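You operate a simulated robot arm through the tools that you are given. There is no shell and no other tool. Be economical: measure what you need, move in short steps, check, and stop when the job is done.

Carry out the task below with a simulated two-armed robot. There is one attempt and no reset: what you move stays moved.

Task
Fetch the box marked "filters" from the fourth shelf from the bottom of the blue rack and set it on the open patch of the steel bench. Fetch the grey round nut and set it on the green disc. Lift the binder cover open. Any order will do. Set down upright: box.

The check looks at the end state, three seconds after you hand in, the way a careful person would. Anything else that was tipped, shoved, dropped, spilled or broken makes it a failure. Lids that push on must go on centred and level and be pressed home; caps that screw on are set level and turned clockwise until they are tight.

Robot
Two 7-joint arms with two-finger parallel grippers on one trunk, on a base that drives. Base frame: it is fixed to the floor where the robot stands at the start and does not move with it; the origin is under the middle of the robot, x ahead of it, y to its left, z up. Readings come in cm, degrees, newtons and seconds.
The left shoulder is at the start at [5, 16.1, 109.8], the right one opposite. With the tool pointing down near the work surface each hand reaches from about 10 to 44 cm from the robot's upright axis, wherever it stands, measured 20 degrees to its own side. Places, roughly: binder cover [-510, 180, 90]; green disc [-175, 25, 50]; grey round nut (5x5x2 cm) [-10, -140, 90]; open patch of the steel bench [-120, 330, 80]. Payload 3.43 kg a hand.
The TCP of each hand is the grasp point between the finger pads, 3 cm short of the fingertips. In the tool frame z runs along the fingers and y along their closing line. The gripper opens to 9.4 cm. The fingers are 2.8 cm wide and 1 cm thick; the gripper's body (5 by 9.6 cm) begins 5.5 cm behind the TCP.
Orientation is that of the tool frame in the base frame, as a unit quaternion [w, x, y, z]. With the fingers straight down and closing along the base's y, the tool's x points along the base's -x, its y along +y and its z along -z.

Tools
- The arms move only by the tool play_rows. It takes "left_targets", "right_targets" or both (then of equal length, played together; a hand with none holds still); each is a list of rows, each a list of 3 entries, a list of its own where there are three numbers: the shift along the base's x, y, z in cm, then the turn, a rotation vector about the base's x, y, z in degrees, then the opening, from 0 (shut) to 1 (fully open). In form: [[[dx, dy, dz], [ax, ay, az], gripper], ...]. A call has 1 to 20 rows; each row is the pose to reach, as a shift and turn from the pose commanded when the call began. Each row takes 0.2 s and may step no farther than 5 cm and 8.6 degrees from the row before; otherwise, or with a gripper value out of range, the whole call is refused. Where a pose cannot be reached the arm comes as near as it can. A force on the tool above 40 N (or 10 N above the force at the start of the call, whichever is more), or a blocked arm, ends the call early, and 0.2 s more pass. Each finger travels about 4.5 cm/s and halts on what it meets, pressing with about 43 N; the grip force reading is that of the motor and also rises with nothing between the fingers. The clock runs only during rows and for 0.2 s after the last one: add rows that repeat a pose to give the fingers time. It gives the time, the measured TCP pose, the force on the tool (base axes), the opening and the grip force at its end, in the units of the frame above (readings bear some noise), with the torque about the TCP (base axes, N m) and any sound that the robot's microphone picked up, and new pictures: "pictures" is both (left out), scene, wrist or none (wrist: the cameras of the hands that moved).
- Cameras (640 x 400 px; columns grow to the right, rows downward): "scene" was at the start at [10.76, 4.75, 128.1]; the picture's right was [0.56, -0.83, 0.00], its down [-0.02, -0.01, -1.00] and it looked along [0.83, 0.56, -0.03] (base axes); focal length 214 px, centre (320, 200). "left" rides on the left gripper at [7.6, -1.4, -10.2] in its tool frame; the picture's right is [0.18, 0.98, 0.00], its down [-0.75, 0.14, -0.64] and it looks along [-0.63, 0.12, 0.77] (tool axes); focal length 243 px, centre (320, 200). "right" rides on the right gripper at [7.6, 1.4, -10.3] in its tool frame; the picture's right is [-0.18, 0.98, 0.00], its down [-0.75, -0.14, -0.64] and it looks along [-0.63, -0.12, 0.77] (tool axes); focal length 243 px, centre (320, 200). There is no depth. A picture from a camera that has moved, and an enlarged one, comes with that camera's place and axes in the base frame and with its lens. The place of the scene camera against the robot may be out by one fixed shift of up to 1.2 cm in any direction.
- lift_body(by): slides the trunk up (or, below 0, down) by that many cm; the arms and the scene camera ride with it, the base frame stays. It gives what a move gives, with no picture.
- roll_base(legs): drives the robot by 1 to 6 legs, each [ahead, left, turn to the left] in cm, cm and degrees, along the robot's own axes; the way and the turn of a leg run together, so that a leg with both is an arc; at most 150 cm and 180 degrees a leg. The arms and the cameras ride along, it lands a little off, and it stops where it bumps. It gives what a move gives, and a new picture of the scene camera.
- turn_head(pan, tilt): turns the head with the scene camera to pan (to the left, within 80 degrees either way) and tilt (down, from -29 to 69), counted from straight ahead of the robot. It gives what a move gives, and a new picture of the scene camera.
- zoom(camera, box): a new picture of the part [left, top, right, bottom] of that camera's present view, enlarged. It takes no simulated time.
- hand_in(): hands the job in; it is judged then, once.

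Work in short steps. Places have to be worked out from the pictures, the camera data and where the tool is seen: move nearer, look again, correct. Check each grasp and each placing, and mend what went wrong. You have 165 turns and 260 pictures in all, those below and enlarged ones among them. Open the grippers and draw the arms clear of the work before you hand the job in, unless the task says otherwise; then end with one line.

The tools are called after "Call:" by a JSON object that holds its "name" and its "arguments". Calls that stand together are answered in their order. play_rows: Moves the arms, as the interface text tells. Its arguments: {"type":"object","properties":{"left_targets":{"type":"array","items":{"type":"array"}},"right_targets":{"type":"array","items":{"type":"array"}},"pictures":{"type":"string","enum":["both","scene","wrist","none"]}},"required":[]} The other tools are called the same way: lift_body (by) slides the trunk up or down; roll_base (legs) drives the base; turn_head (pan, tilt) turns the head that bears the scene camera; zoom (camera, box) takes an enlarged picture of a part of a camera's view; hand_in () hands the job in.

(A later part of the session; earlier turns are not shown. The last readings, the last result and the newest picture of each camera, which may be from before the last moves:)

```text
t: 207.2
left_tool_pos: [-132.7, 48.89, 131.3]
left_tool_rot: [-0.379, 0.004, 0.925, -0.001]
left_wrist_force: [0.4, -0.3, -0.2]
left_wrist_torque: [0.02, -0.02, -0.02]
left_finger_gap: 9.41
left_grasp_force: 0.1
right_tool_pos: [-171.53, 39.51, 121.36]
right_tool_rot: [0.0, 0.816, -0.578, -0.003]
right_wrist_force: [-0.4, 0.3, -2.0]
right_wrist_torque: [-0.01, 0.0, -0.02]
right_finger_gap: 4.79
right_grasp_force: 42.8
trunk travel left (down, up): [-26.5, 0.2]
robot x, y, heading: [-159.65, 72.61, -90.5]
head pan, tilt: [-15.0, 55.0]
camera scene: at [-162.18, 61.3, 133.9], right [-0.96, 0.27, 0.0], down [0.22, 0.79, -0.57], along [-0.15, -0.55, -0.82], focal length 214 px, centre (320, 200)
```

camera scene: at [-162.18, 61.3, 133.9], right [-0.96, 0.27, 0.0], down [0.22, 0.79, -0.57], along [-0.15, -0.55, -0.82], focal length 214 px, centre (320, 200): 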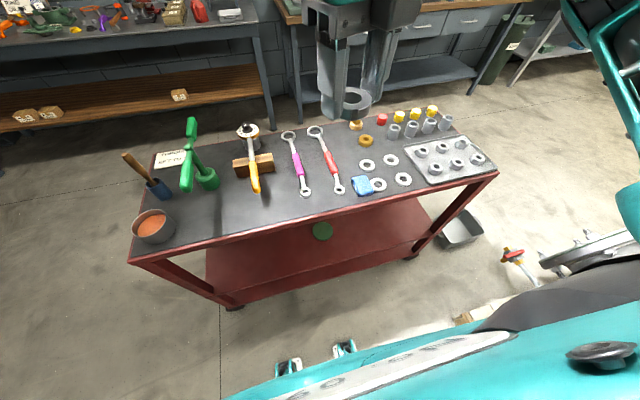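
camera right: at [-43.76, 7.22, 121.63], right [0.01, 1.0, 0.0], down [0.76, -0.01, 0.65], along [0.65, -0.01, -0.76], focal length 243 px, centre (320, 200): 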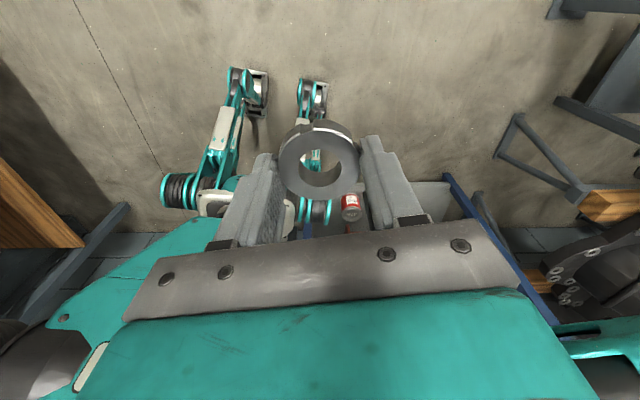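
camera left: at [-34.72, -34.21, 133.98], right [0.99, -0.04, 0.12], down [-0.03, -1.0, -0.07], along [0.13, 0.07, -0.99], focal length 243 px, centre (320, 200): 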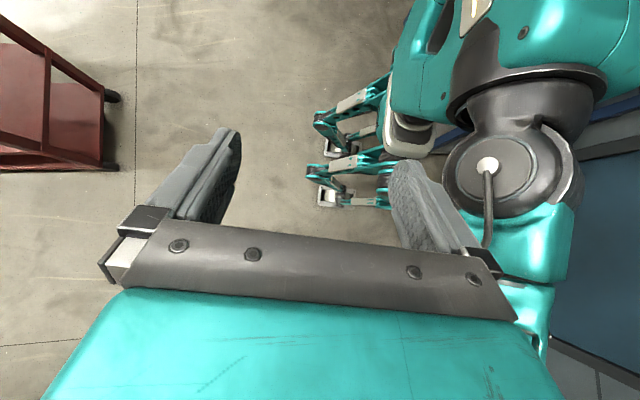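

Disc at about (-175.5, 16). I back up 10 cm, finish the wrist yaw, extend to 45 cm ahead, then lower the trunk fully so the tilted hand can come down in front of the cart.

Call:
{"name": "roll_base", "arguments": {"legs": [[-10, 0, 0.4]]}}

Call:
{"name": "play_rows", "arguments": {"right_targets": [[[-1, -3, 0], [0, 0, -7], 0], [[-2, -6, 0], [0, 0, -14], 0], [[-3.5, -9, 0], [0, 0, -19.3], 0], [[-3.5, -12, -4], [0, 0, -19.3], 0], [[-3.5, -12, -4], [0, 0, -19.3], 0]], "pictures": "none"}}

```text
t: 208.4
left_tool_pos: [-132.48, 59.08, 131.3]
left_tool_rot: [-0.379, 0.0, 0.925, -0.003]
left_wrist_force: [0.4, 0.4, -0.2]
left_wrist_torque: [0.0, 0.01, 0.04]
left_finger_gap: 9.4
left_grasp_force: 0.2
right_tool_pos: [-171.07, 49.26, 121.33]
right_tool_rot: [0.0, 0.819, -0.574, -0.002]
right_wrist_force: [0.5, -0.4, -1.4]
right_wrist_torque: [-0.02, 0.02, 0.0]
right_finger_gap: 4.81
right_grasp_force: 43.0
trunk travel left (down, up): [-26.5, 0.2]
robot x, y, heading: [-159.18, 82.56, -90.1]
head pan, tilt: [-15.0, 55.0]
camera scene: at [-162.02, 71.25, 133.9], right [-0.97, 0.26, 0.0], down [0.21, 0.79, -0.57], along [-0.15, -0.55, -0.82], focal length 214 px, centre (320, 200)
```

scene: 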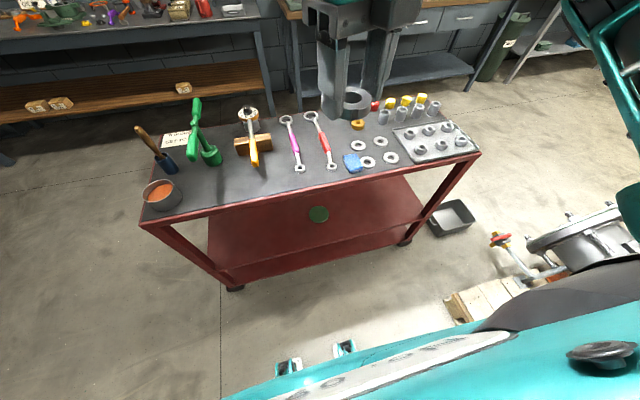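

```text
t: 209.6
left_tool_pos: [-132.53, 59.2, 131.48]
left_tool_rot: [-0.38, 0.0, 0.925, -0.003]
left_wrist_force: [-0.6, 0.3, -0.5]
left_wrist_torque: [0.0, -0.01, 0.03]
left_finger_gap: 9.39
left_grasp_force: 0.0
right_tool_pos: [-174.93, 37.24, 117.22]
right_tool_rot: [-0.001, 0.711, -0.703, -0.002]
right_wrist_force: [0.8, -0.3, -1.7]
right_wrist_torque: [-0.03, 0.0, 0.01]
right_finger_gap: 4.8
right_grasp_force: 43.0
trunk travel left (down, up): [-26.5, 0.2]
robot x, y, heading: [-159.21, 82.95, -90.0]
head pan, tilt: [-15.0, 55.0]
```

Now lower the trunk fully.

Call:
{"name": "lift_body", "arguments": {"by": -26}}

Call:
{"name": "play_rows", "arguments": {"right_targets": [[[0, 1, 0], [-8, 0, 0], 0], [[0, 1, 0], [-16, 0, 0], 0], [[0, 1, 0], [-24, 0, 0], 0], [[0, 1, 0], [-32, 0, 0], 0], [[0, 1, 0], [-40, 0, 0], 0], [[0, 1, -2], [-45, 0, 0], 0], [[0, 1, -2], [-45, 0, 0], 0]]}}

```text
t: 212.2
left_tool_pos: [-132.44, 59.01, 105.27]
left_tool_rot: [-0.38, -0.001, 0.925, -0.003]
left_wrist_force: [0.4, 0.0, 1.0]
left_wrist_torque: [-0.01, -0.02, -0.02]
left_finger_gap: 9.39
left_grasp_force: 0.0
right_tool_pos: [-174.94, 37.16, 91.14]
right_tool_rot: [-0.001, 0.711, -0.703, -0.002]
right_wrist_force: [0.9, 0.4, -0.9]
right_wrist_torque: [0.02, -0.03, -0.04]
right_finger_gap: 4.82
right_grasp_force: 42.8
trunk travel left (down, up): [-0.5, 26.2]
robot x, y, heading: [-159.33, 82.18, -90.0]
head pan, tilt: [-15.0, 55.0]
```

```text
t: 213.8
left_tool_pos: [-132.45, 59.03, 105.37]
left_tool_rot: [-0.379, 0.0, 0.925, -0.003]
left_wrist_force: [-0.7, 1.0, 0.2]
left_wrist_torque: [-0.03, 0.01, -0.06]
left_finger_gap: 9.39
left_grasp_force: 0.1
right_tool_pos: [-174.85, 38.06, 88.93]
right_tool_rot: [0.271, 0.657, -0.651, 0.267]
right_wrist_force: [-0.4, 0.2, -2.4]
right_wrist_torque: [0.03, -0.02, -0.02]
right_finger_gap: 4.8
right_grasp_force: 42.8
trunk travel left (down, up): [-0.5, 26.2]
robot x, y, heading: [-159.46, 82.26, -89.8]
head pan, tilt: [-15.0, 55.0]
camera scene: at [-162.02, 71.16, 107.89], right [-0.97, 0.26, 0.0], down [0.21, 0.79, -0.57], along [-0.15, -0.55, -0.82], focal length 214 px, centre (320, 200)
camera right: at [-176.25, 39.93, 101.75], right [-0.98, 0.12, -0.12], down [0.13, 0.99, -0.08], along [0.11, -0.09, -0.99], focal length 243 px, centre (320, 200)
```

scene: 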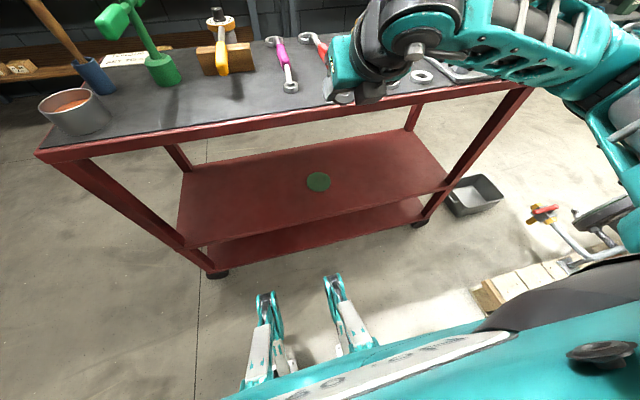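
right: 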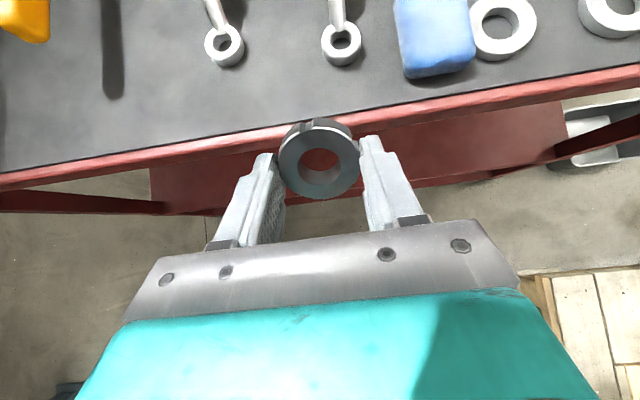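

Good pose. I pull back 3 cm and lower the hand in front of the cart to z≈55.

Call:
{"name": "play_rows", "arguments": {"right_targets": [[[0, 3, 0], [0, 0, 0], 0], [[0, 3, -4.5], [0, 0, 0], 0], [[0, 3, -9], [0, 0, 0], 0], [[0, 3, -13.5], [0, 0, 0], 0], [[0, 3, -18], [0, 0, 0], 0], [[0, 3, -22.5], [0, 0, 0], 0], [[0, 3, -27], [0, 0, 0], 0], [[0, 3, -31], [0, 0, 0], 0], [[0, 3, -34], [0, 0, 0], 0], [[0, 3, -34], [0, 0, 0], 0]]}}

```text
t: 216.1
left_tool_pos: [-132.52, 59.01, 105.36]
left_tool_rot: [-0.379, 0.0, 0.925, -0.003]
left_wrist_force: [0.3, 0.6, 0.4]
left_wrist_torque: [0.01, 0.02, -0.01]
left_finger_gap: 9.41
left_grasp_force: 0.1
right_tool_pos: [-171.1, 39.84, 57.27]
right_tool_rot: [0.272, 0.657, -0.655, 0.256]
right_wrist_force: [-0.7, 0.4, -1.1]
right_wrist_torque: [0.02, 0.03, -0.04]
right_finger_gap: 4.81
right_grasp_force: 43.1
right hand out of reach, approached as far as the arm can: row 7, 8, 9, 10
trunk travel left (down, up): [-0.5, 26.2]
robot x, y, heading: [-159.23, 82.44, -90.2]
head pan, tilt: [-15.0, 55.0]
camera scene: at [-162.02, 71.15, 107.89], right [-0.97, 0.26, 0.0], down [0.21, 0.79, -0.57], along [-0.15, -0.55, -0.82], focal length 214 px, centre (320, 200)
camera right: at [-172.29, 41.41, 70.0], right [-0.98, 0.14, -0.1], down [0.15, 0.99, -0.06], along [0.09, -0.08, -0.99], focal length 243 px, centre (320, 200)
```

scene: 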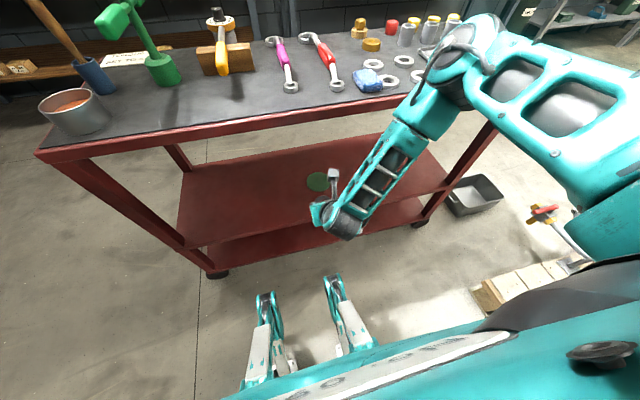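
right: 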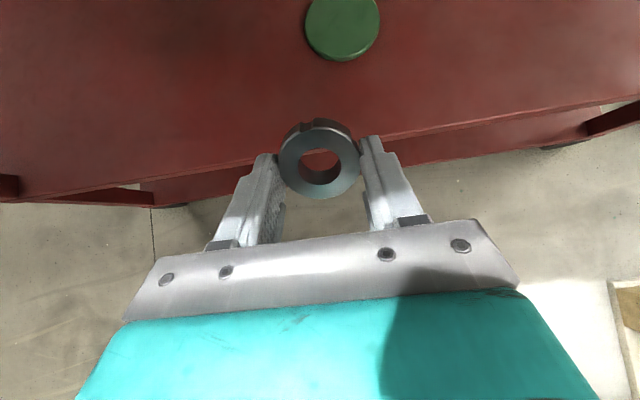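

The down-reach limit here comes from the arm being folded; reaching forward will unfold it and keeps elbow and forearm outside the cart. The wrist camera sees the disc well. I move forward and down a part of the way.

Call:
{"name": "play_rows", "arguments": {"right_targets": [[[-2, -2.5, 0], [0, 0, 0], 0], [[-4, -5, -1], [0, 0, 0], 0], [[-4.4, -7.5, -3], [0, 0, 0], 0], [[-4.4, -10, -5], [0, 0, 0], 0], [[-4.4, -10, -5], [0, 0, 0], 0]]}}

```text
t: 217.2
left_tool_pos: [-132.46, 58.95, 105.41]
left_tool_rot: [-0.38, 0.0, 0.925, -0.002]
left_wrist_force: [0.1, 0.2, -0.1]
left_wrist_torque: [-0.01, -0.01, 0.01]
left_finger_gap: 9.37
left_grasp_force: 0.1
right_tool_pos: [-172.41, 31.19, 54.22]
right_tool_rot: [0.271, 0.658, -0.652, 0.262]
right_wrist_force: [0.1, 0.2, -1.5]
right_wrist_torque: [0.02, 0.02, -0.03]
right_finger_gap: 4.81
right_grasp_force: 43.2
right hand out of reach, approached as far as the arm can: row 1, 2, 3, 4, 5
trunk travel left (down, up): [-0.5, 26.2]
robot x, y, heading: [-159.4, 82.02, -90.2]
head pan, tilt: [-15.0, 55.0]
camera scene: at [-162.01, 71.17, 107.9], right [-0.97, 0.26, 0.0], down [0.21, 0.79, -0.57], along [-0.15, -0.55, -0.82], focal length 214 px, centre (320, 200)
camera right: at [-173.78, 33.03, 66.94], right [-0.98, 0.13, -0.12], down [0.14, 0.99, -0.07], along [0.1, -0.08, -0.99], focal length 243 px, centre (320, 200)
```

scene: 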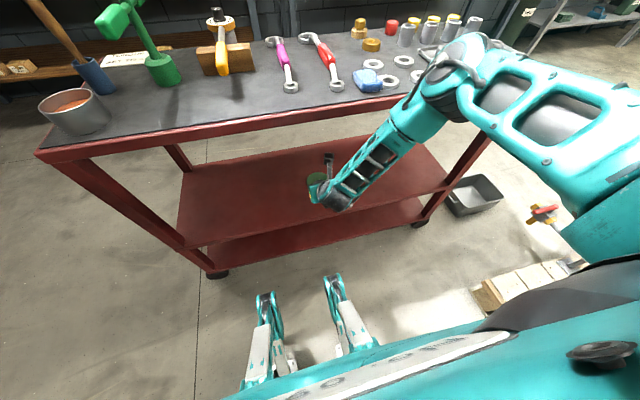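
right: 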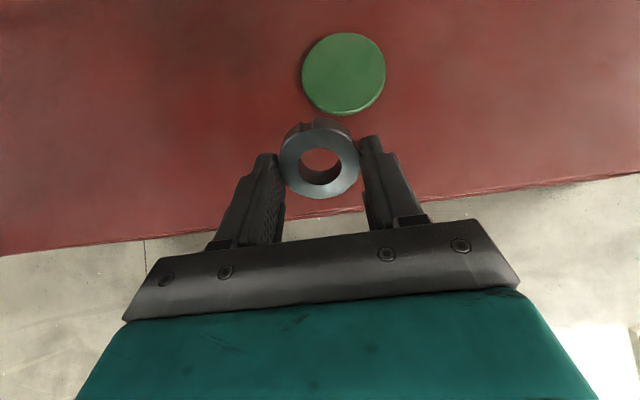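

The disc reads (-175.8, 16.1) from the wrist camera. I back the base 6 cm so that the arm stretches more, then continue forward and down.

Call:
{"name": "roll_base", "arguments": {"legs": [[-6, 0, 0]]}}

Call:
{"name": "play_rows", "arguments": {"right_targets": [[[-1, -3, -0.5], [0, 0, 0], 0], [[-2, -6, -1], [0, 0, 0], 0], [[-3, -9, -2], [0, 0, 0], 0], [[-3, -12, -4], [0, 0, 0], 0], [[-3, -14, -6], [0, 0, 0], 0], [[-3, -16, -7], [0, 0, 0], 0], [[-3, -16, -7], [0, 0, 0], 0]]}}

```text
t: 218.2
left_tool_pos: [-132.41, 65.06, 105.45]
left_tool_rot: [-0.38, -0.001, 0.925, -0.003]
left_wrist_force: [0.8, 0.7, 0.5]
left_wrist_torque: [0.0, 0.0, -0.03]
left_finger_gap: 9.39
left_grasp_force: 0.1
right_tool_pos: [-172.35, 37.27, 54.25]
right_tool_rot: [0.271, 0.658, -0.652, 0.262]
right_wrist_force: [-0.1, -0.1, -2.1]
right_wrist_torque: [0.05, 0.0, -0.02]
right_finger_gap: 4.79
right_grasp_force: 43.2
trunk travel left (down, up): [-0.5, 26.2]
robot x, y, heading: [-159.48, 88.22, -89.9]
head pan, tilt: [-15.0, 55.0]
camera scene: at [-162.0, 77.1, 107.89], right [-0.97, 0.26, 0.0], down [0.21, 0.79, -0.57], along [-0.15, -0.55, -0.82], focal length 214 px, centre (320, 200)
```

scene: 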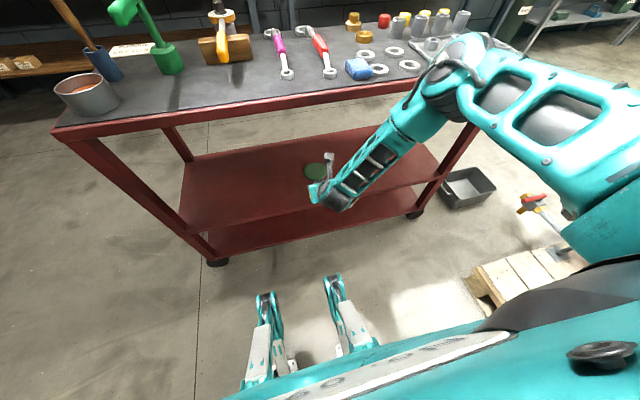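

```text
t: 219.8
left_tool_pos: [-132.45, 64.89, 105.49]
left_tool_rot: [-0.379, -0.001, 0.925, -0.003]
left_wrist_force: [0.1, 0.7, 0.6]
left_wrist_torque: [-0.01, 0.04, 0.01]
left_finger_gap: 9.37
left_grasp_force: 0.0
right_tool_pos: [-176.01, 22.9, 47.7]
right_tool_rot: [0.271, 0.658, -0.652, 0.264]
right_wrist_force: [0.2, -0.8, -1.2]
right_wrist_torque: [0.07, -0.02, -0.01]
right_finger_gap: 4.79
right_grasp_force: 42.5
right hand out of reach, approached as far as the arm can: row 6, 7
trunk travel left (down, up): [-0.5, 26.2]
robot x, y, heading: [-159.34, 88.4, -89.8]
head pan, tilt: [-15.0, 55.0]
camera scene: at [-162.0, 77.09, 107.89], right [-0.97, 0.26, 0.0], down [0.21, 0.79, -0.57], along [-0.15, -0.55, -0.82], focal length 214 px, centre (320, 200)
camera right: at [-177.2, 24.71, 60.47], right [-0.98, 0.13, -0.12], down [0.14, 0.99, -0.07], along [0.11, -0.09, -0.99], focal length 243 px, centre (320, 200)
```

scene: 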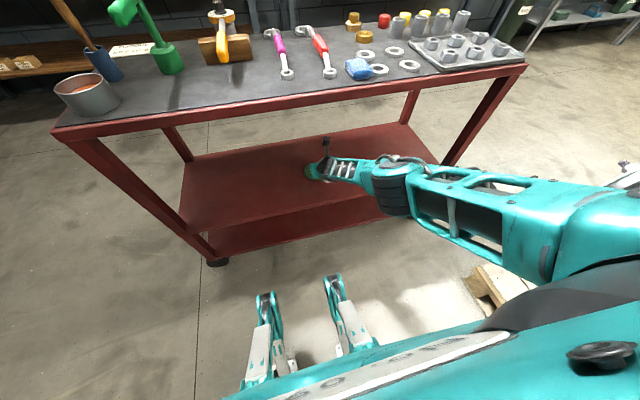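
right: 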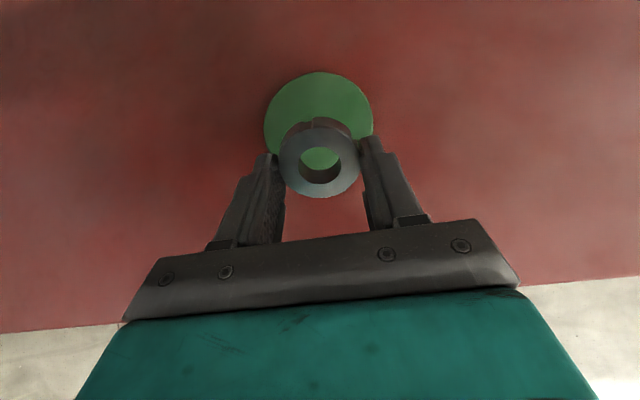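

Nearly there: the disc is at (-175.5, 16.4); I need about 3.6 cm forward and 4 cm down. I advance the base 3.6 cm, then lower slowly.

Call:
{"name": "roll_base", "arguments": {"legs": [[3.6, 0, 0]]}}

Call:
{"name": "play_rows", "arguments": {"right_targets": [[[0, 0, -1], [0, 0, 0], 0], [[0, 0, -2], [0, 0, 0], 0], [[0, 0, -2.6], [0, 0, 0], 0], [[0, 0, -2.6], [0, 0, 0], 0]], "pictures": "both"}}

```text
t: 220.7
left_tool_pos: [-132.32, 61.32, 105.41]
left_tool_rot: [-0.379, -0.001, 0.925, -0.003]
left_wrist_force: [-0.8, 0.2, -0.5]
left_wrist_torque: [0.01, 0.0, -0.03]
left_finger_gap: 9.4
left_grasp_force: 0.1
right_tool_pos: [-175.89, 19.37, 47.63]
right_tool_rot: [0.271, 0.658, -0.651, 0.263]
right_wrist_force: [0.6, 0.7, -2.4]
right_wrist_torque: [0.02, -0.01, -0.01]
right_finger_gap: 4.79
right_grasp_force: 42.7
trunk travel left (down, up): [-0.5, 26.2]
robot x, y, heading: [-159.12, 84.67, -89.9]
head pan, tilt: [-15.0, 55.0]
camera scene: at [-162.0, 73.52, 107.89], right [-0.97, 0.26, 0.0], down [0.21, 0.79, -0.57], along [-0.15, -0.55, -0.82], focal length 214 px, centre (320, 200)
```

scene: 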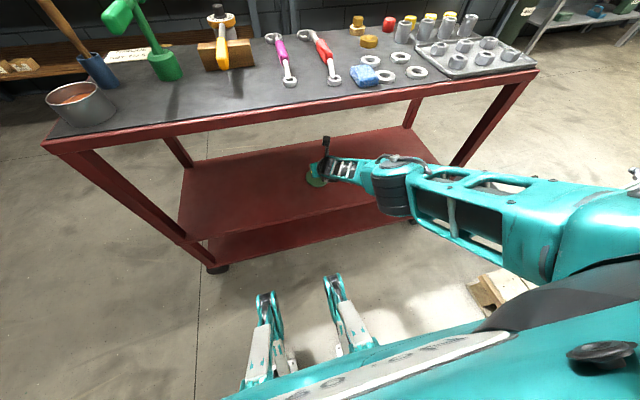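

```text
t: 221.7
left_tool_pos: [-132.44, 61.44, 105.2]
left_tool_rot: [-0.38, -0.001, 0.925, -0.003]
left_wrist_force: [0.6, 0.0, 1.2]
left_wrist_torque: [0.05, 0.0, 0.0]
left_finger_gap: 9.42
left_grasp_force: 0.0
right_tool_pos: [-176.51, 20.43, 46.37]
right_tool_rot: [0.272, 0.657, -0.652, 0.263]
right_wrist_force: [-0.4, 0.1, -2.9]
right_wrist_torque: [0.04, 0.01, 0.0]
right_finger_gap: 4.83
right_grasp_force: 43.2
right hand out of reach, approached as far as the arm can: row 1, 2, 3, 4
trunk travel left (down, up): [-0.5, 26.2]
robot x, y, heading: [-159.27, 84.48, -89.8]
head pan, tilt: [-15.0, 55.0]
camera scene: at [-162.0, 73.52, 107.89], right [-0.97, 0.26, 0.0], down [0.21, 0.79, -0.57], along [-0.15, -0.55, -0.82], focal length 214 px, centre (320, 200)
camera right: at [-177.82, 22.18, 59.07], right [-0.99, 0.13, -0.12], down [0.14, 0.99, -0.07], along [0.11, -0.09, -0.99], focal length 243 px, centre (320, 200)
```

scene: 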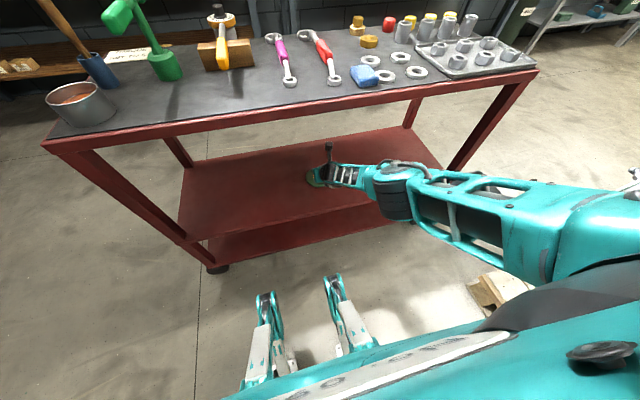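
right: 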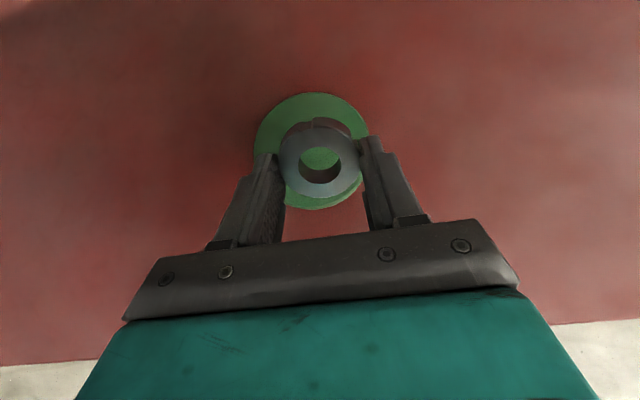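

The arm is fully stretched; I draw the hand back 6 cm, move the base in by 6 cm, then lower.

Call:
{"name": "play_rows", "arguments": {"right_targets": [[[0.3, 3, 0], [0, 0, 0], 0], [[0.6, 6, 0], [0, 0, 0], 0], [[0.6, 6, 0], [0, 0, 0], 0]], "pictures": "none"}}

Call:
{"name": "roll_base", "arguments": {"legs": [[7, 0, 0]]}}

Call:
{"name": "play_rows", "arguments": {"right_targets": [[[0, 0, -0.7], [0, 0, 0], 0], [[0, 0, -1.4], [0, 0, 0], 0], [[0, 0, -1.8], [0, 0, 0], 0], [[0, 0, -1.8], [0, 0, 0], 0]], "pictures": "wrist"}}

```text
t: 222.5
left_tool_pos: [-132.35, 61.47, 105.39]
left_tool_rot: [-0.38, -0.001, 0.925, -0.003]
left_wrist_force: [0.0, -0.5, -0.4]
left_wrist_torque: [0.0, 0.02, -0.01]
left_finger_gap: 9.39
left_grasp_force: 0.1
right_tool_pos: [-175.97, 25.46, 46.46]
right_tool_rot: [0.272, 0.657, -0.652, 0.263]
right_wrist_force: [0.9, 0.5, -0.4]
right_wrist_torque: [0.03, -0.01, -0.01]
right_finger_gap: 4.83
right_grasp_force: 43.2
right hand out of reach, approached as far as the arm can: row 2, 3
trunk travel left (down, up): [-0.5, 26.2]
robot x, y, heading: [-159.54, 84.6, -90.2]
head pan, tilt: [-15.0, 55.0]
```

```text
t: 223.5
left_tool_pos: [-132.48, 54.4, 105.39]
left_tool_rot: [-0.379, 0.001, 0.925, -0.002]
left_wrist_force: [0.8, -0.5, -0.7]
left_wrist_torque: [0.02, -0.01, 0.03]
left_finger_gap: 9.41
left_grasp_force: 0.1
right_tool_pos: [-176.12, 18.52, 46.37]
right_tool_rot: [0.271, 0.657, -0.652, 0.263]
right_wrist_force: [-0.4, -0.5, -2.1]
right_wrist_torque: [0.04, -0.03, 0.0]
right_finger_gap: 4.81
right_grasp_force: 43.1
trunk travel left (down, up): [-0.5, 26.2]
robot x, y, heading: [-159.5, 78.07, -90.3]
head pan, tilt: [-15.0, 55.0]
camera scene: at [-162.04, 66.59, 107.89], right [-0.97, 0.26, 0.0], down [0.21, 0.79, -0.57], along [-0.15, -0.55, -0.82], focal length 214 px, centre (320, 200)
```

scene: 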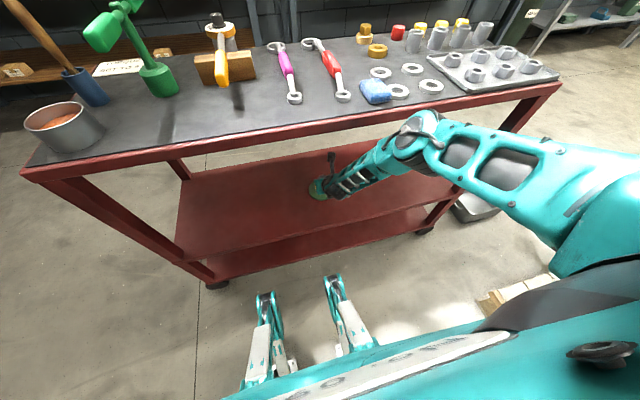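

```text
t: 224.5
left_tool_pos: [-132.62, 54.4, 105.27]
left_tool_rot: [-0.38, 0.0, 0.925, -0.002]
left_wrist_force: [-0.4, 0.1, -0.9]
left_wrist_torque: [0.02, -0.01, -0.03]
left_finger_gap: 9.38
left_grasp_force: 0.0
right_tool_pos: [-176.22, 18.57, 44.57]
right_tool_rot: [0.272, 0.657, -0.653, 0.261]
right_wrist_force: [-0.2, -0.3, -1.8]
right_wrist_torque: [0.06, 0.02, 0.0]
right_finger_gap: 4.81
right_grasp_force: 43.0
trunk travel left (down, up): [-0.5, 26.2]
robot x, y, heading: [-159.18, 77.88, -89.9]
head pan, tilt: [-15.0, 55.0]
camera right: at [-177.49, 20.37, 57.28], right [-0.98, 0.13, -0.11], down [0.14, 0.99, -0.07], along [0.1, -0.08, -0.99], focal length 243 px, centre (320, 200)
```

right: 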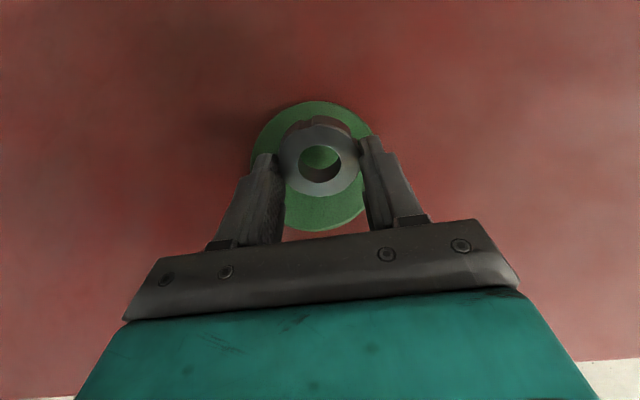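

Disc centre reads (-175.45, 16.3). I adjust (+0.7, +0.6) and lower to light contact.

Call:
{"name": "play_rows", "arguments": {"right_targets": [[[0.7, 0.6, 0], [0, 0, 0], 0], [[0.7, 0.6, -0.4], [0, 0, 0], 0], [[0.7, 0.6, -0.8], [0, 0, 0], 0], [[0.7, 0.6, -1.1], [0, 0, 0], 0], [[0.7, 0.6, -1.1], [0, 0, 0], 0]], "pictures": "wrist"}}

```text
t: 225.7
left_tool_pos: [-132.51, 54.38, 105.41]
left_tool_rot: [-0.38, 0.0, 0.925, -0.003]
left_wrist_force: [-0.1, 0.0, 0.8]
left_wrist_torque: [-0.04, -0.01, 0.01]
left_finger_gap: 9.39
left_grasp_force: 0.0
right_tool_pos: [-175.49, 19.15, 43.54]
right_tool_rot: [0.273, 0.656, -0.654, 0.261]
right_wrist_force: [-0.8, 0.9, 5.4]
right_wrist_torque: [0.02, 0.03, -0.02]
right_finger_gap: 4.79
right_grasp_force: 42.7
trunk travel left (down, up): [-0.5, 26.2]
robot x, y, heading: [-159.57, 77.48, -89.9]
head pan, tilt: [-15.0, 55.0]
camera right: at [-176.71, 20.92, 56.27], right [-0.98, 0.13, -0.11], down [0.14, 0.99, -0.07], along [0.1, -0.09, -0.99], focal length 243 px, centre (320, 200)
```

right: 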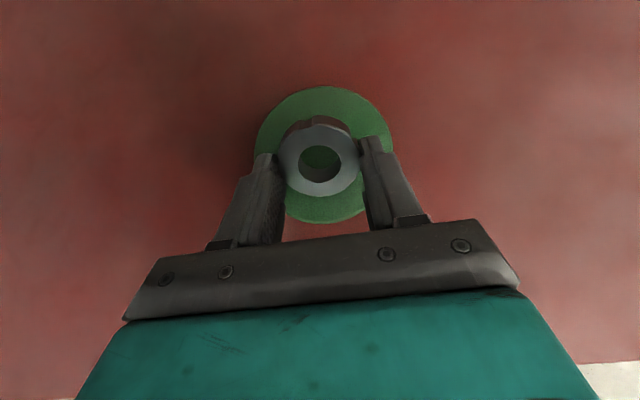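

Light contact as predicted. I open the fingers gently to let the nut settle flat.

Call:
{"name": "play_rows", "arguments": {"right_targets": [[[0, 0, 0], [0, 0, 0], 0.62], [[0, 0, 0], [0, 0, 0], 0.62], [[0, 0, 0], [0, 0, 0], 0.62], [[0, 0, 0], [0, 0, 0], 0.8], [[0, 0, 0], [0, 0, 0], 0.9], [[0, 0, 0], [0, 0, 0], 0.9]], "pictures": "wrist"}}

```text
t: 227.1
left_tool_pos: [-132.4, 54.44, 105.22]
left_tool_rot: [-0.379, 0.001, 0.925, -0.002]
left_wrist_force: [-0.7, 0.0, 0.8]
left_wrist_torque: [0.0, 0.01, 0.0]
left_finger_gap: 9.39
left_grasp_force: 0.0
right_tool_pos: [-175.55, 19.23, 43.4]
right_tool_rot: [0.271, 0.657, -0.653, 0.262]
right_wrist_force: [0.0, -0.8, -0.4]
right_wrist_torque: [0.0, -0.02, 0.01]
right_finger_gap: 8.46
right_grasp_force: 0.0
trunk travel left (down, up): [-0.5, 26.2]
robot x, y, heading: [-159.34, 78.16, -90.1]
head pan, tilt: [-15.0, 55.0]
camera right: at [-176.71, 20.95, 56.17], right [-0.98, 0.13, -0.11], down [0.14, 0.99, -0.07], along [0.1, -0.08, -0.99], focal length 243 px, centre (320, 200)
```

right: 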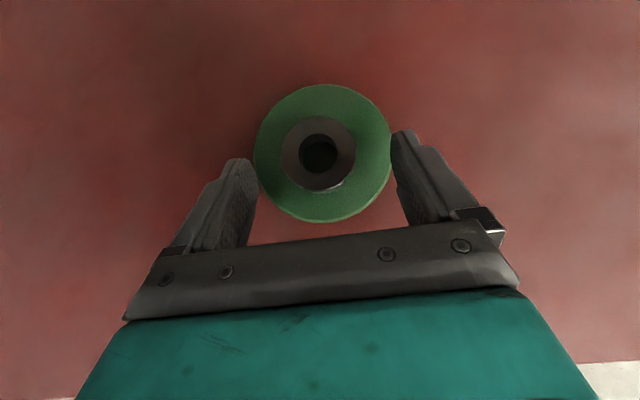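

The nut lies flat and centred on the disc. I withdraw the fingers back and up, then back the base away.

Call:
{"name": "play_rows", "arguments": {"right_targets": [[[0, 1.5, 1.5], [0, 0, 0], 0.9], [[0, 3, 3], [0, 0, 0], 0.9], [[0, 4, 5], [0, 0, 0], 0.9], [[0, 4, 6], [0, 0, 0], 0.9], [[0, 4, 6], [0, 0, 0], 0.9]], "pictures": "none"}}

Call:
{"name": "roll_base", "arguments": {"legs": [[-11, 0, 0]]}}

Call:
{"name": "zoom", "arguments": {"camera": "scene", "box": [240, 110, 400, 210]}}

```text
t: 228.3
left_tool_pos: [-132.6, 54.26, 105.38]
left_tool_rot: [-0.379, 0.001, 0.925, -0.002]
left_wrist_force: [0.3, 0.1, -0.1]
left_wrist_torque: [0.03, 0.0, -0.01]
left_finger_gap: 9.38
left_grasp_force: 0.1
right_tool_pos: [-173.91, 23.3, 45.69]
right_tool_rot: [-0.269, -0.656, 0.66, -0.249]
right_wrist_force: [1.2, -0.2, 0.6]
right_wrist_torque: [-0.02, 0.01, 0.01]
right_finger_gap: 8.48
right_grasp_force: 0.0
right hand out of reach, approached as far as the arm can: row 1, 2, 3, 4, 5
trunk travel left (down, up): [-0.5, 26.2]
robot x, y, heading: [-159.51, 77.85, -90.0]
head pan, tilt: [-15.0, 55.0]
```

```text
t: 229.5
left_tool_pos: [-132.48, 65.29, 105.36]
left_tool_rot: [-0.379, 0.0, 0.925, -0.002]
left_wrist_force: [0.8, 0.0, -0.1]
left_wrist_torque: [-0.01, 0.04, 0.02]
left_finger_gap: 9.38
left_grasp_force: 0.1
right_tool_pos: [-173.78, 33.99, 45.72]
right_tool_rot: [-0.27, -0.655, 0.66, -0.25]
right_wrist_force: [0.7, 0.2, -0.4]
right_wrist_torque: [0.0, 0.0, 0.0]
right_finger_gap: 8.47
right_grasp_force: 0.1
trunk travel left (down, up): [-0.5, 26.2]
robot x, y, heading: [-159.47, 88.73, -89.9]
head pan, tilt: [-15.0, 55.0]
camera scene: at [-162.0, 77.49, 107.9], right [-0.97, 0.26, 0.0], down [0.21, 0.79, -0.57], along [-0.15, -0.55, -0.82], focal length 214 px, centre (320, 200)
```

scene: 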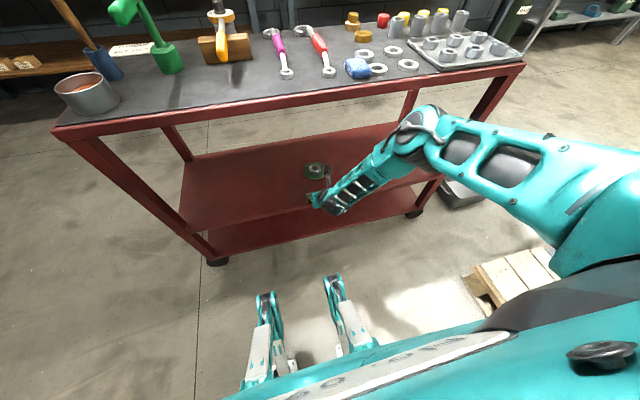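

```text
4.00 times, centred on (320, 160) of scene
camera zoom: at [-162.0, 77.49, 107.9], right [-0.97, 0.26, 0.0], down [0.21, 0.79, -0.57], along [-0.15, -0.55, -0.82], focal length 858 px, centre (320, 360)
```

zoom: 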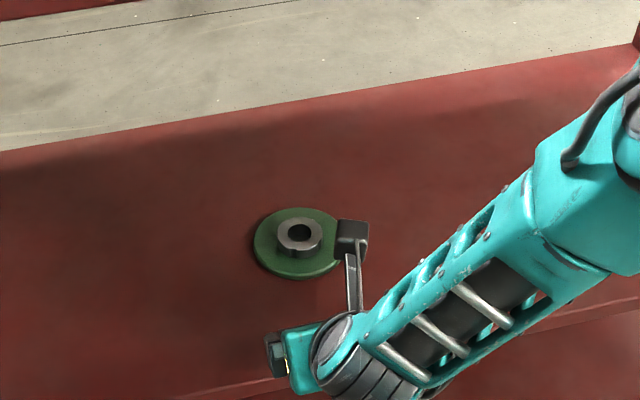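

The nut sits on the disc. I draw the hand back and up, clear of the cart's top edge.

Call:
{"name": "play_rows", "arguments": {"right_targets": [[[0, 1, 2], [0, 0, 0], 0.9], [[0, 2, 4], [0, 0, 0], 0.9], [[0, 3, 6], [0, 0, 0], 0.9], [[0, 4, 9], [0, 0, 0], 0.9], [[0, 5, 12], [0, 0, 0], 0.9], [[0, 6, 15], [0, 0, 0], 0.9], [[0, 6, 15], [0, 0, 0], 0.9]], "pictures": "wrist"}}

```text
t: 231.1
left_tool_pos: [-132.44, 65.27, 105.36]
left_tool_rot: [-0.379, -0.001, 0.925, -0.003]
left_wrist_force: [-0.1, 0.2, -0.1]
left_wrist_torque: [-0.02, 0.0, -0.01]
left_finger_gap: 9.41
left_grasp_force: 0.1
right_tool_pos: [-174.05, 40.13, 60.5]
right_tool_rot: [-0.27, -0.656, 0.659, -0.249]
right_wrist_force: [0.1, -0.3, 0.1]
right_wrist_torque: [-0.02, -0.04, 0.0]
right_finger_gap: 8.47
right_grasp_force: 0.1
trunk travel left (down, up): [-0.5, 26.2]
robot x, y, heading: [-159.72, 88.81, -90.1]
head pan, tilt: [-15.0, 55.0]
camera right: at [-175.13, 41.67, 73.25], right [-0.98, 0.15, -0.1], down [0.16, 0.99, -0.05], along [0.09, -0.06, -0.99], focal length 243 px, centre (320, 200)
```

right: 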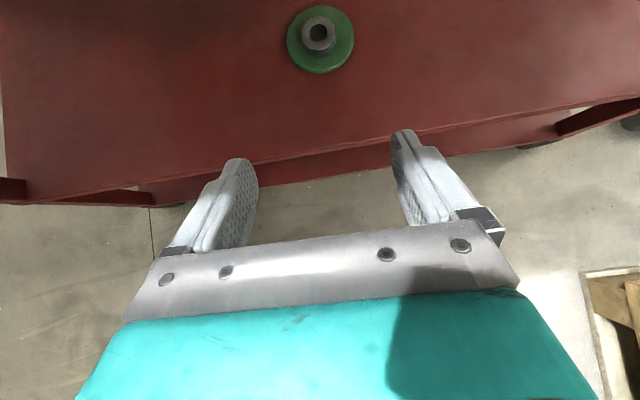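

Now I raise the trunk and the hand for travel, then look toward the binder side (-x).

Call:
{"name": "lift_body", "arguments": {"by": 24}}

Call:
{"name": "play_rows", "arguments": {"right_targets": [[[0, 0, 4.5], [0, 0, 0], 0.9], [[0, 0, 9], [0, 0, 0], 0.9], [[0, 1, 13.5], [0, 0, 0], 0.9], [[0, 3, 18], [0, 0, 0], 0.9], [[0, 5, 22], [0, 0, 0], 0.9], [[0, 8, 26], [0, 0, 0], 0.9], [[0, 8, 26], [0, 0, 0], 0.9]], "pictures": "none"}}

Call:
{"name": "turn_head", "arguments": {"pan": -75, "tilt": 25}}

```text
t: 233.6
left_tool_pos: [-132.44, 65.29, 129.29]
left_tool_rot: [-0.379, 0.0, 0.925, -0.002]
left_wrist_force: [0.4, -0.2, 0.5]
left_wrist_torque: [-0.03, 0.01, 0.03]
left_finger_gap: 9.38
left_grasp_force: 0.1
right_tool_pos: [-174.11, 40.1, 84.38]
right_tool_rot: [-0.27, -0.656, 0.659, -0.25]
right_wrist_force: [0.7, 0.3, -0.8]
right_wrist_torque: [-0.04, -0.01, 0.02]
right_finger_gap: 8.47
right_grasp_force: 0.1
trunk travel left (down, up): [-24.5, 2.2]
robot x, y, heading: [-159.0, 88.35, -89.9]
head pan, tilt: [-15.0, 55.0]
```

```text
t: 235.2
left_tool_pos: [-132.47, 65.36, 129.32]
left_tool_rot: [-0.379, 0.0, 0.925, -0.003]
left_wrist_force: [-0.6, 0.0, -0.3]
left_wrist_torque: [0.01, 0.01, -0.02]
left_finger_gap: 9.43
left_grasp_force: 0.0
right_tool_pos: [-173.87, 47.93, 110.15]
right_tool_rot: [-0.269, -0.655, 0.66, -0.248]
right_wrist_force: [-0.3, 0.1, 0.0]
right_wrist_torque: [0.01, 0.01, -0.01]
right_finger_gap: 8.46
right_grasp_force: 0.0
trunk travel left (down, up): [-24.5, 2.2]
robot x, y, heading: [-159.67, 88.46, -89.9]
head pan, tilt: [-15.0, 55.0]
```

```text
t: 236.5
left_tool_pos: [-132.35, 65.39, 129.33]
left_tool_rot: [-0.38, -0.001, 0.925, -0.003]
left_wrist_force: [-0.3, 0.1, -0.1]
left_wrist_torque: [0.0, 0.0, -0.01]
left_finger_gap: 9.39
left_grasp_force: 0.0
right_tool_pos: [-173.86, 47.93, 110.24]
right_tool_rot: [-0.271, -0.655, 0.66, -0.249]
right_wrist_force: [-0.8, -0.8, 0.6]
right_wrist_torque: [-0.01, -0.02, 0.01]
right_finger_gap: 8.52
right_grasp_force: 0.1
trunk travel left (down, up): [-24.5, 2.2]
robot x, y, heading: [-159.3, 88.65, -90.2]
head pan, tilt: [-75.0, 25.0]
camera scene: at [-169.04, 82.05, 136.29], right [-0.26, 0.97, 0.0], down [0.41, 0.11, -0.91], along [-0.88, -0.24, -0.42], focal length 214 px, centre (320, 200)
```

scene: 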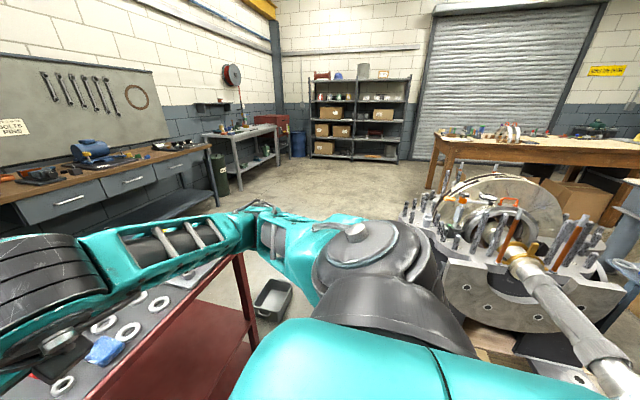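

The passage west is narrow between the cart and the pump pallet, so I return around the cart's east end and go west along the aisle south of it.

Call:
{"name": "roll_base", "arguments": {"legs": [[14, 57, 0], [0, 8, 0], [128, 0, 0], [0, 0, -90]]}}

Call:
{"name": "turn_head", "arguments": {"pan": 0, "tilt": 20}}

```text
t: 245.0
left_tool_pos: [-65.57, 28.5, 129.26]
left_tool_rot: [-0.381, -0.004, 0.925, -0.004]
left_wrist_force: [-0.2, 0.5, -0.3]
left_wrist_torque: [-0.01, -0.02, -0.02]
left_finger_gap: 9.41
left_grasp_force: 0.1
right_tool_pos: [-107.14, 10.97, 110.16]
right_tool_rot: [-0.271, -0.656, 0.659, -0.249]
right_wrist_force: [0.1, 1.0, 0.7]
right_wrist_torque: [-0.01, -0.01, -0.01]
right_finger_gap: 8.43
right_grasp_force: 0.1
trunk travel left (down, up): [-24.5, 2.2]
robot x, y, heading: [-92.69, 52.13, -89.7]
head pan, tilt: [-75.0, 25.0]
stopped in leg 3: the robot was blocked; the commanded pose is now the measured one
camera scene: at [-102.32, 45.14, 136.31], right [-0.26, 0.96, 0.0], down [0.41, 0.11, -0.91], along [-0.87, -0.24, -0.42], focal length 214 px, centre (320, 200)
```

scene: 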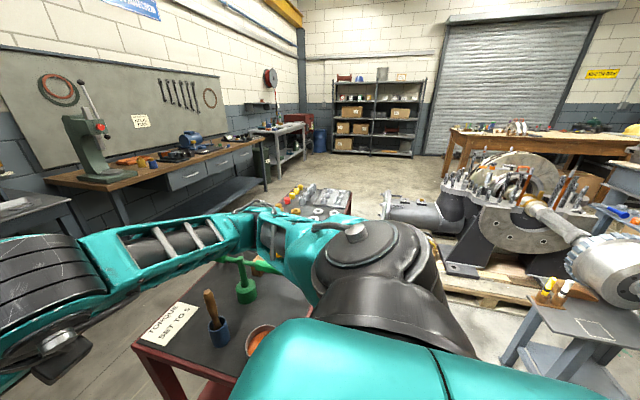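

```text
t: 246.5
left_tool_pos: [-65.63, 28.41, 129.23]
left_tool_rot: [-0.38, -0.004, 0.925, -0.003]
left_wrist_force: [0.4, 0.2, 0.4]
left_wrist_torque: [-0.02, 0.02, 0.0]
left_finger_gap: 9.38
left_grasp_force: 0.0
right_tool_pos: [-107.06, 10.84, 110.18]
right_tool_rot: [-0.27, -0.657, 0.659, -0.249]
right_wrist_force: [0.4, -0.5, -1.0]
right_wrist_torque: [-0.03, 0.02, -0.03]
right_finger_gap: 8.46
right_grasp_force: 0.0
trunk travel left (down, up): [-24.5, 2.2]
robot x, y, heading: [-92.68, 51.45, -89.7]
head pan, tilt: [0.0, 20.0]
camera scene: at [-93.4, 38.13, 137.1], right [-1.0, 0.0, 0.0], down [0.0, 0.34, -0.94], along [0.0, -0.94, -0.34], focal length 214 px, centre (320, 200)
```

scene: 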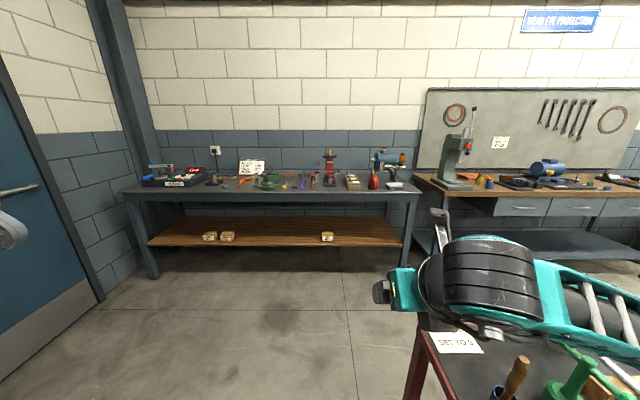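

Blocked again near the cart's corner. I back up, shift farther east, and check the cart's items.

Call:
{"name": "roll_base", "arguments": {"legs": [[-8, 0, 0], [0, 14, 0]]}}

Call:
{"name": "turn_head", "arguments": {"pan": -40, "tilt": 45}}

```text
t: 249.0
left_tool_pos: [-52.17, 36.52, 129.24]
left_tool_rot: [-0.38, -0.004, 0.925, -0.004]
left_wrist_force: [-0.2, 0.7, -0.9]
left_wrist_torque: [-0.05, 0.05, 0.01]
left_finger_gap: 9.39
left_grasp_force: 0.1
right_tool_pos: [-93.37, 18.85, 110.11]
right_tool_rot: [-0.269, -0.658, 0.658, -0.25]
right_wrist_force: [-0.9, 0.2, -0.7]
right_wrist_torque: [0.05, 0.01, 0.01]
right_finger_gap: 8.47
right_grasp_force: 0.0
trunk travel left (down, up): [-24.5, 2.2]
robot x, y, heading: [-79.25, 60.1, -89.5]
head pan, tilt: [0.0, 20.0]
camera scene: at [-79.89, 46.22, 137.1], right [-1.0, -0.01, 0.0], down [0.0, 0.34, -0.94], along [0.01, -0.94, -0.34], focal length 214 px, centre (320, 200)
```

scene: 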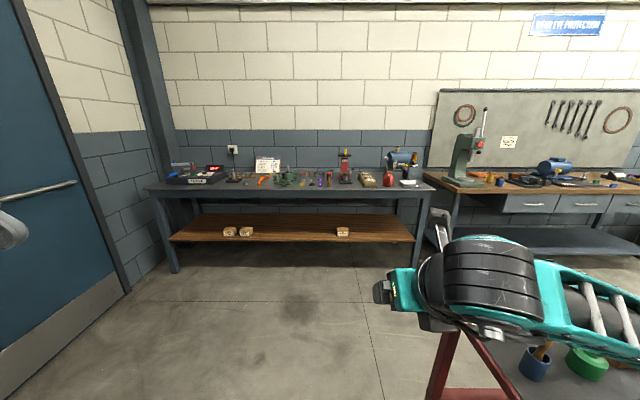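

```text
t: 250.1
left_tool_pos: [-52.08, 36.56, 129.29]
left_tool_rot: [-0.38, -0.004, 0.925, -0.003]
left_wrist_force: [-0.6, 0.4, -0.7]
left_wrist_torque: [0.03, 0.03, 0.0]
left_finger_gap: 9.42
left_grasp_force: 0.1
right_tool_pos: [-93.41, 18.86, 110.2]
right_tool_rot: [-0.269, -0.657, 0.658, -0.249]
right_wrist_force: [0.2, 0.6, 0.3]
right_wrist_torque: [-0.01, 0.01, -0.01]
right_finger_gap: 8.47
right_grasp_force: 0.0
trunk travel left (down, up): [-24.5, 2.2]
robot x, y, heading: [-79.09, 59.77, -89.8]
head pan, tilt: [-40.0, 45.0]
camera scene: at [-85.17, 49.26, 133.24], right [-0.77, 0.64, 0.0], down [0.45, 0.55, -0.71], along [-0.45, -0.55, -0.71], focal length 214 px, centre (320, 200)
```

scene: 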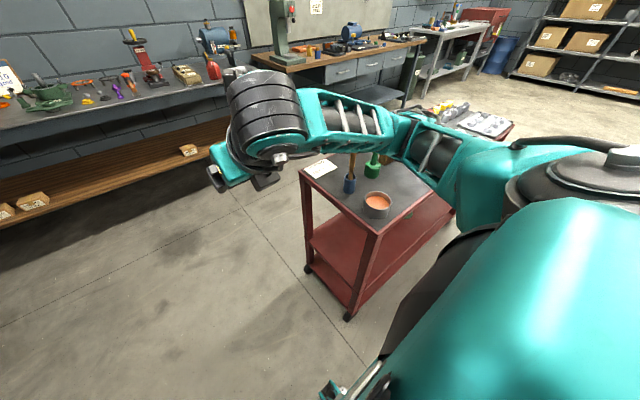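

Cart and items look unmoved (corner still at ≈(-122, 30)). With x = -79 there is clearance; I go forward and turn west.

Call:
{"name": "roll_base", "arguments": {"legs": [[115, 0, 0], [0, 0, -90]]}}

Call:
{"name": "turn_head", "arguments": {"pan": 0, "tilt": 20}}

```text
t: 259.8
left_tool_pos: [-97.97, -88.3, 129.25]
left_tool_rot: [-0.284, 0.619, 0.687, 0.254]
left_wrist_force: [-0.3, 0.2, 0.2]
left_wrist_torque: [0.02, 0.0, 0.0]
left_finger_gap: 9.4
left_grasp_force: 0.0
right_tool_pos: [-119.35, -48.83, 110.16]
right_tool_rot: [-0.368, -0.042, 0.929, -0.002]
right_wrist_force: [-0.4, -0.4, -0.4]
right_wrist_torque: [0.02, -0.01, 0.0]
right_finger_gap: 8.45
right_grasp_force: 0.1
trunk travel left (down, up): [-24.5, 2.2]
robot x, y, heading: [-77.34, -58.91, -174.4]
head pan, tilt: [-40.0, 45.0]
camera scene: at [-88.63, -55.35, 133.24], right [0.56, 0.83, 0.0], down [0.58, -0.4, -0.71], along [-0.58, 0.4, -0.71], focal length 214 px, centre (320, 200)
```

scene: 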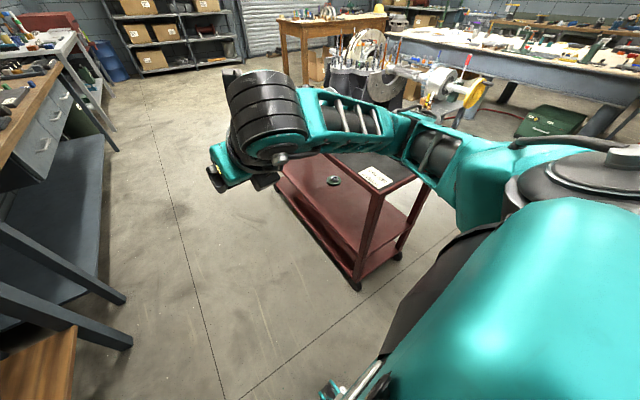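

```text
t: 260.8
left_tool_pos: [-97.88, -88.32, 129.22]
left_tool_rot: [-0.283, 0.619, 0.687, 0.254]
left_wrist_force: [-0.4, -1.3, 0.2]
left_wrist_torque: [0.03, 0.0, -0.02]
left_finger_gap: 9.37
left_grasp_force: 0.0
right_tool_pos: [-119.28, -48.87, 110.17]
right_tool_rot: [-0.366, -0.042, 0.929, -0.002]
right_wrist_force: [0.1, -0.6, -0.4]
right_wrist_torque: [0.0, 0.01, -0.01]
right_finger_gap: 8.44
right_grasp_force: 0.0
trunk travel left (down, up): [-24.5, 2.2]
robot x, y, heading: [-76.82, -59.1, -174.2]
head pan, tilt: [0.0, 20.0]
camera scene: at [-91.18, -60.86, 137.1], right [-0.1, 1.0, 0.0], down [0.34, 0.03, -0.94], along [-0.93, -0.09, -0.34], focal length 214 px, centre (320, 200)
```

scene: 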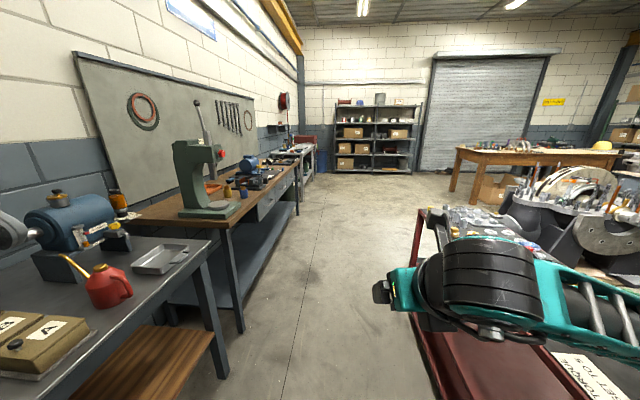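

The aisle west is clear (y -115…-5). I straighten and drive west.

Call:
{"name": "roll_base", "arguments": {"legs": [[0, 0, -5.8], [150, 0, 0], [90, 0, 0]]}}

Call:
{"name": "turn_head", "arguments": {"pan": -35, "tilt": 20}}

```text
t: 273.1
left_tool_pos: [-339.03, -80.75, 129.27]
left_tool_rot: [-0.268, 0.658, 0.65, 0.269]
left_wrist_force: [0.1, 0.0, 0.3]
left_wrist_torque: [-0.01, 0.01, 0.03]
left_finger_gap: 9.39
left_grasp_force: 0.0
right_tool_pos: [-355.98, -39.06, 110.2]
right_tool_rot: [-0.367, 0.01, 0.93, 0.018]
right_wrist_force: [-0.7, -0.7, -0.1]
right_wrist_torque: [0.01, 0.05, 0.02]
right_finger_gap: 8.46
right_grasp_force: 0.0
trunk travel left (down, up): [-24.5, 2.2]
robot x, y, heading: [-315.13, -54.17, 179.2]
head pan, tilt: [0.0, 20.0]
camera scene: at [-329.3, -54.23, 137.1], right [0.01, 1.0, 0.0], down [0.34, 0.0, -0.94], along [-0.94, 0.01, -0.34], focal length 214 px, centre (320, 200)
```

scene: 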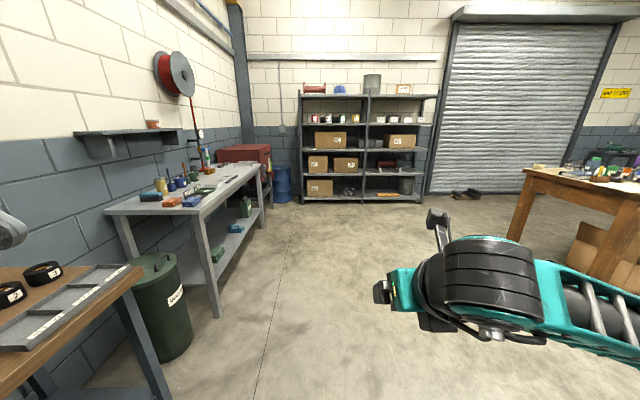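

```text
t: 274.1
left_tool_pos: [-339.16, -80.66, 129.25]
left_tool_rot: [-0.268, 0.658, 0.65, 0.27]
left_wrist_force: [-1.5, -0.4, -1.2]
left_wrist_torque: [0.02, 0.0, 0.01]
left_finger_gap: 9.39
left_grasp_force: 0.0
right_tool_pos: [-355.98, -39.05, 110.15]
right_tool_rot: [-0.366, 0.011, 0.93, 0.018]
right_wrist_force: [-0.3, -0.2, 0.4]
right_wrist_torque: [0.0, 0.04, -0.02]
right_finger_gap: 8.47
right_grasp_force: 0.2
trunk travel left (down, up): [-24.5, 2.2]
robot x, y, heading: [-315.16, -54.08, 179.1]
head pan, tilt: [-35.0, 20.0]
camera scene: at [-327.52, -48.92, 137.1], right [0.58, 0.81, 0.0], down [0.28, -0.2, -0.94], along [-0.76, 0.55, -0.34], focal length 214 px, centre (320, 200)
```

scene: 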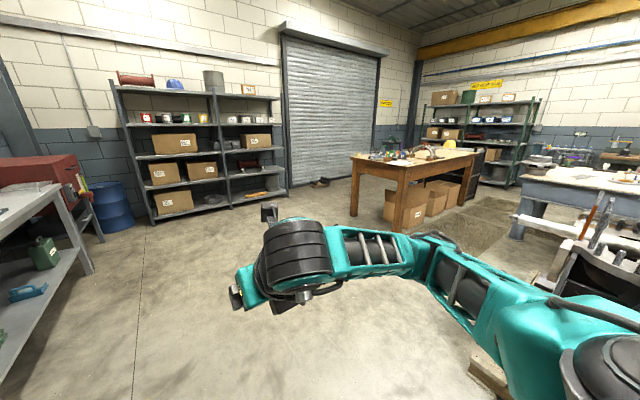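

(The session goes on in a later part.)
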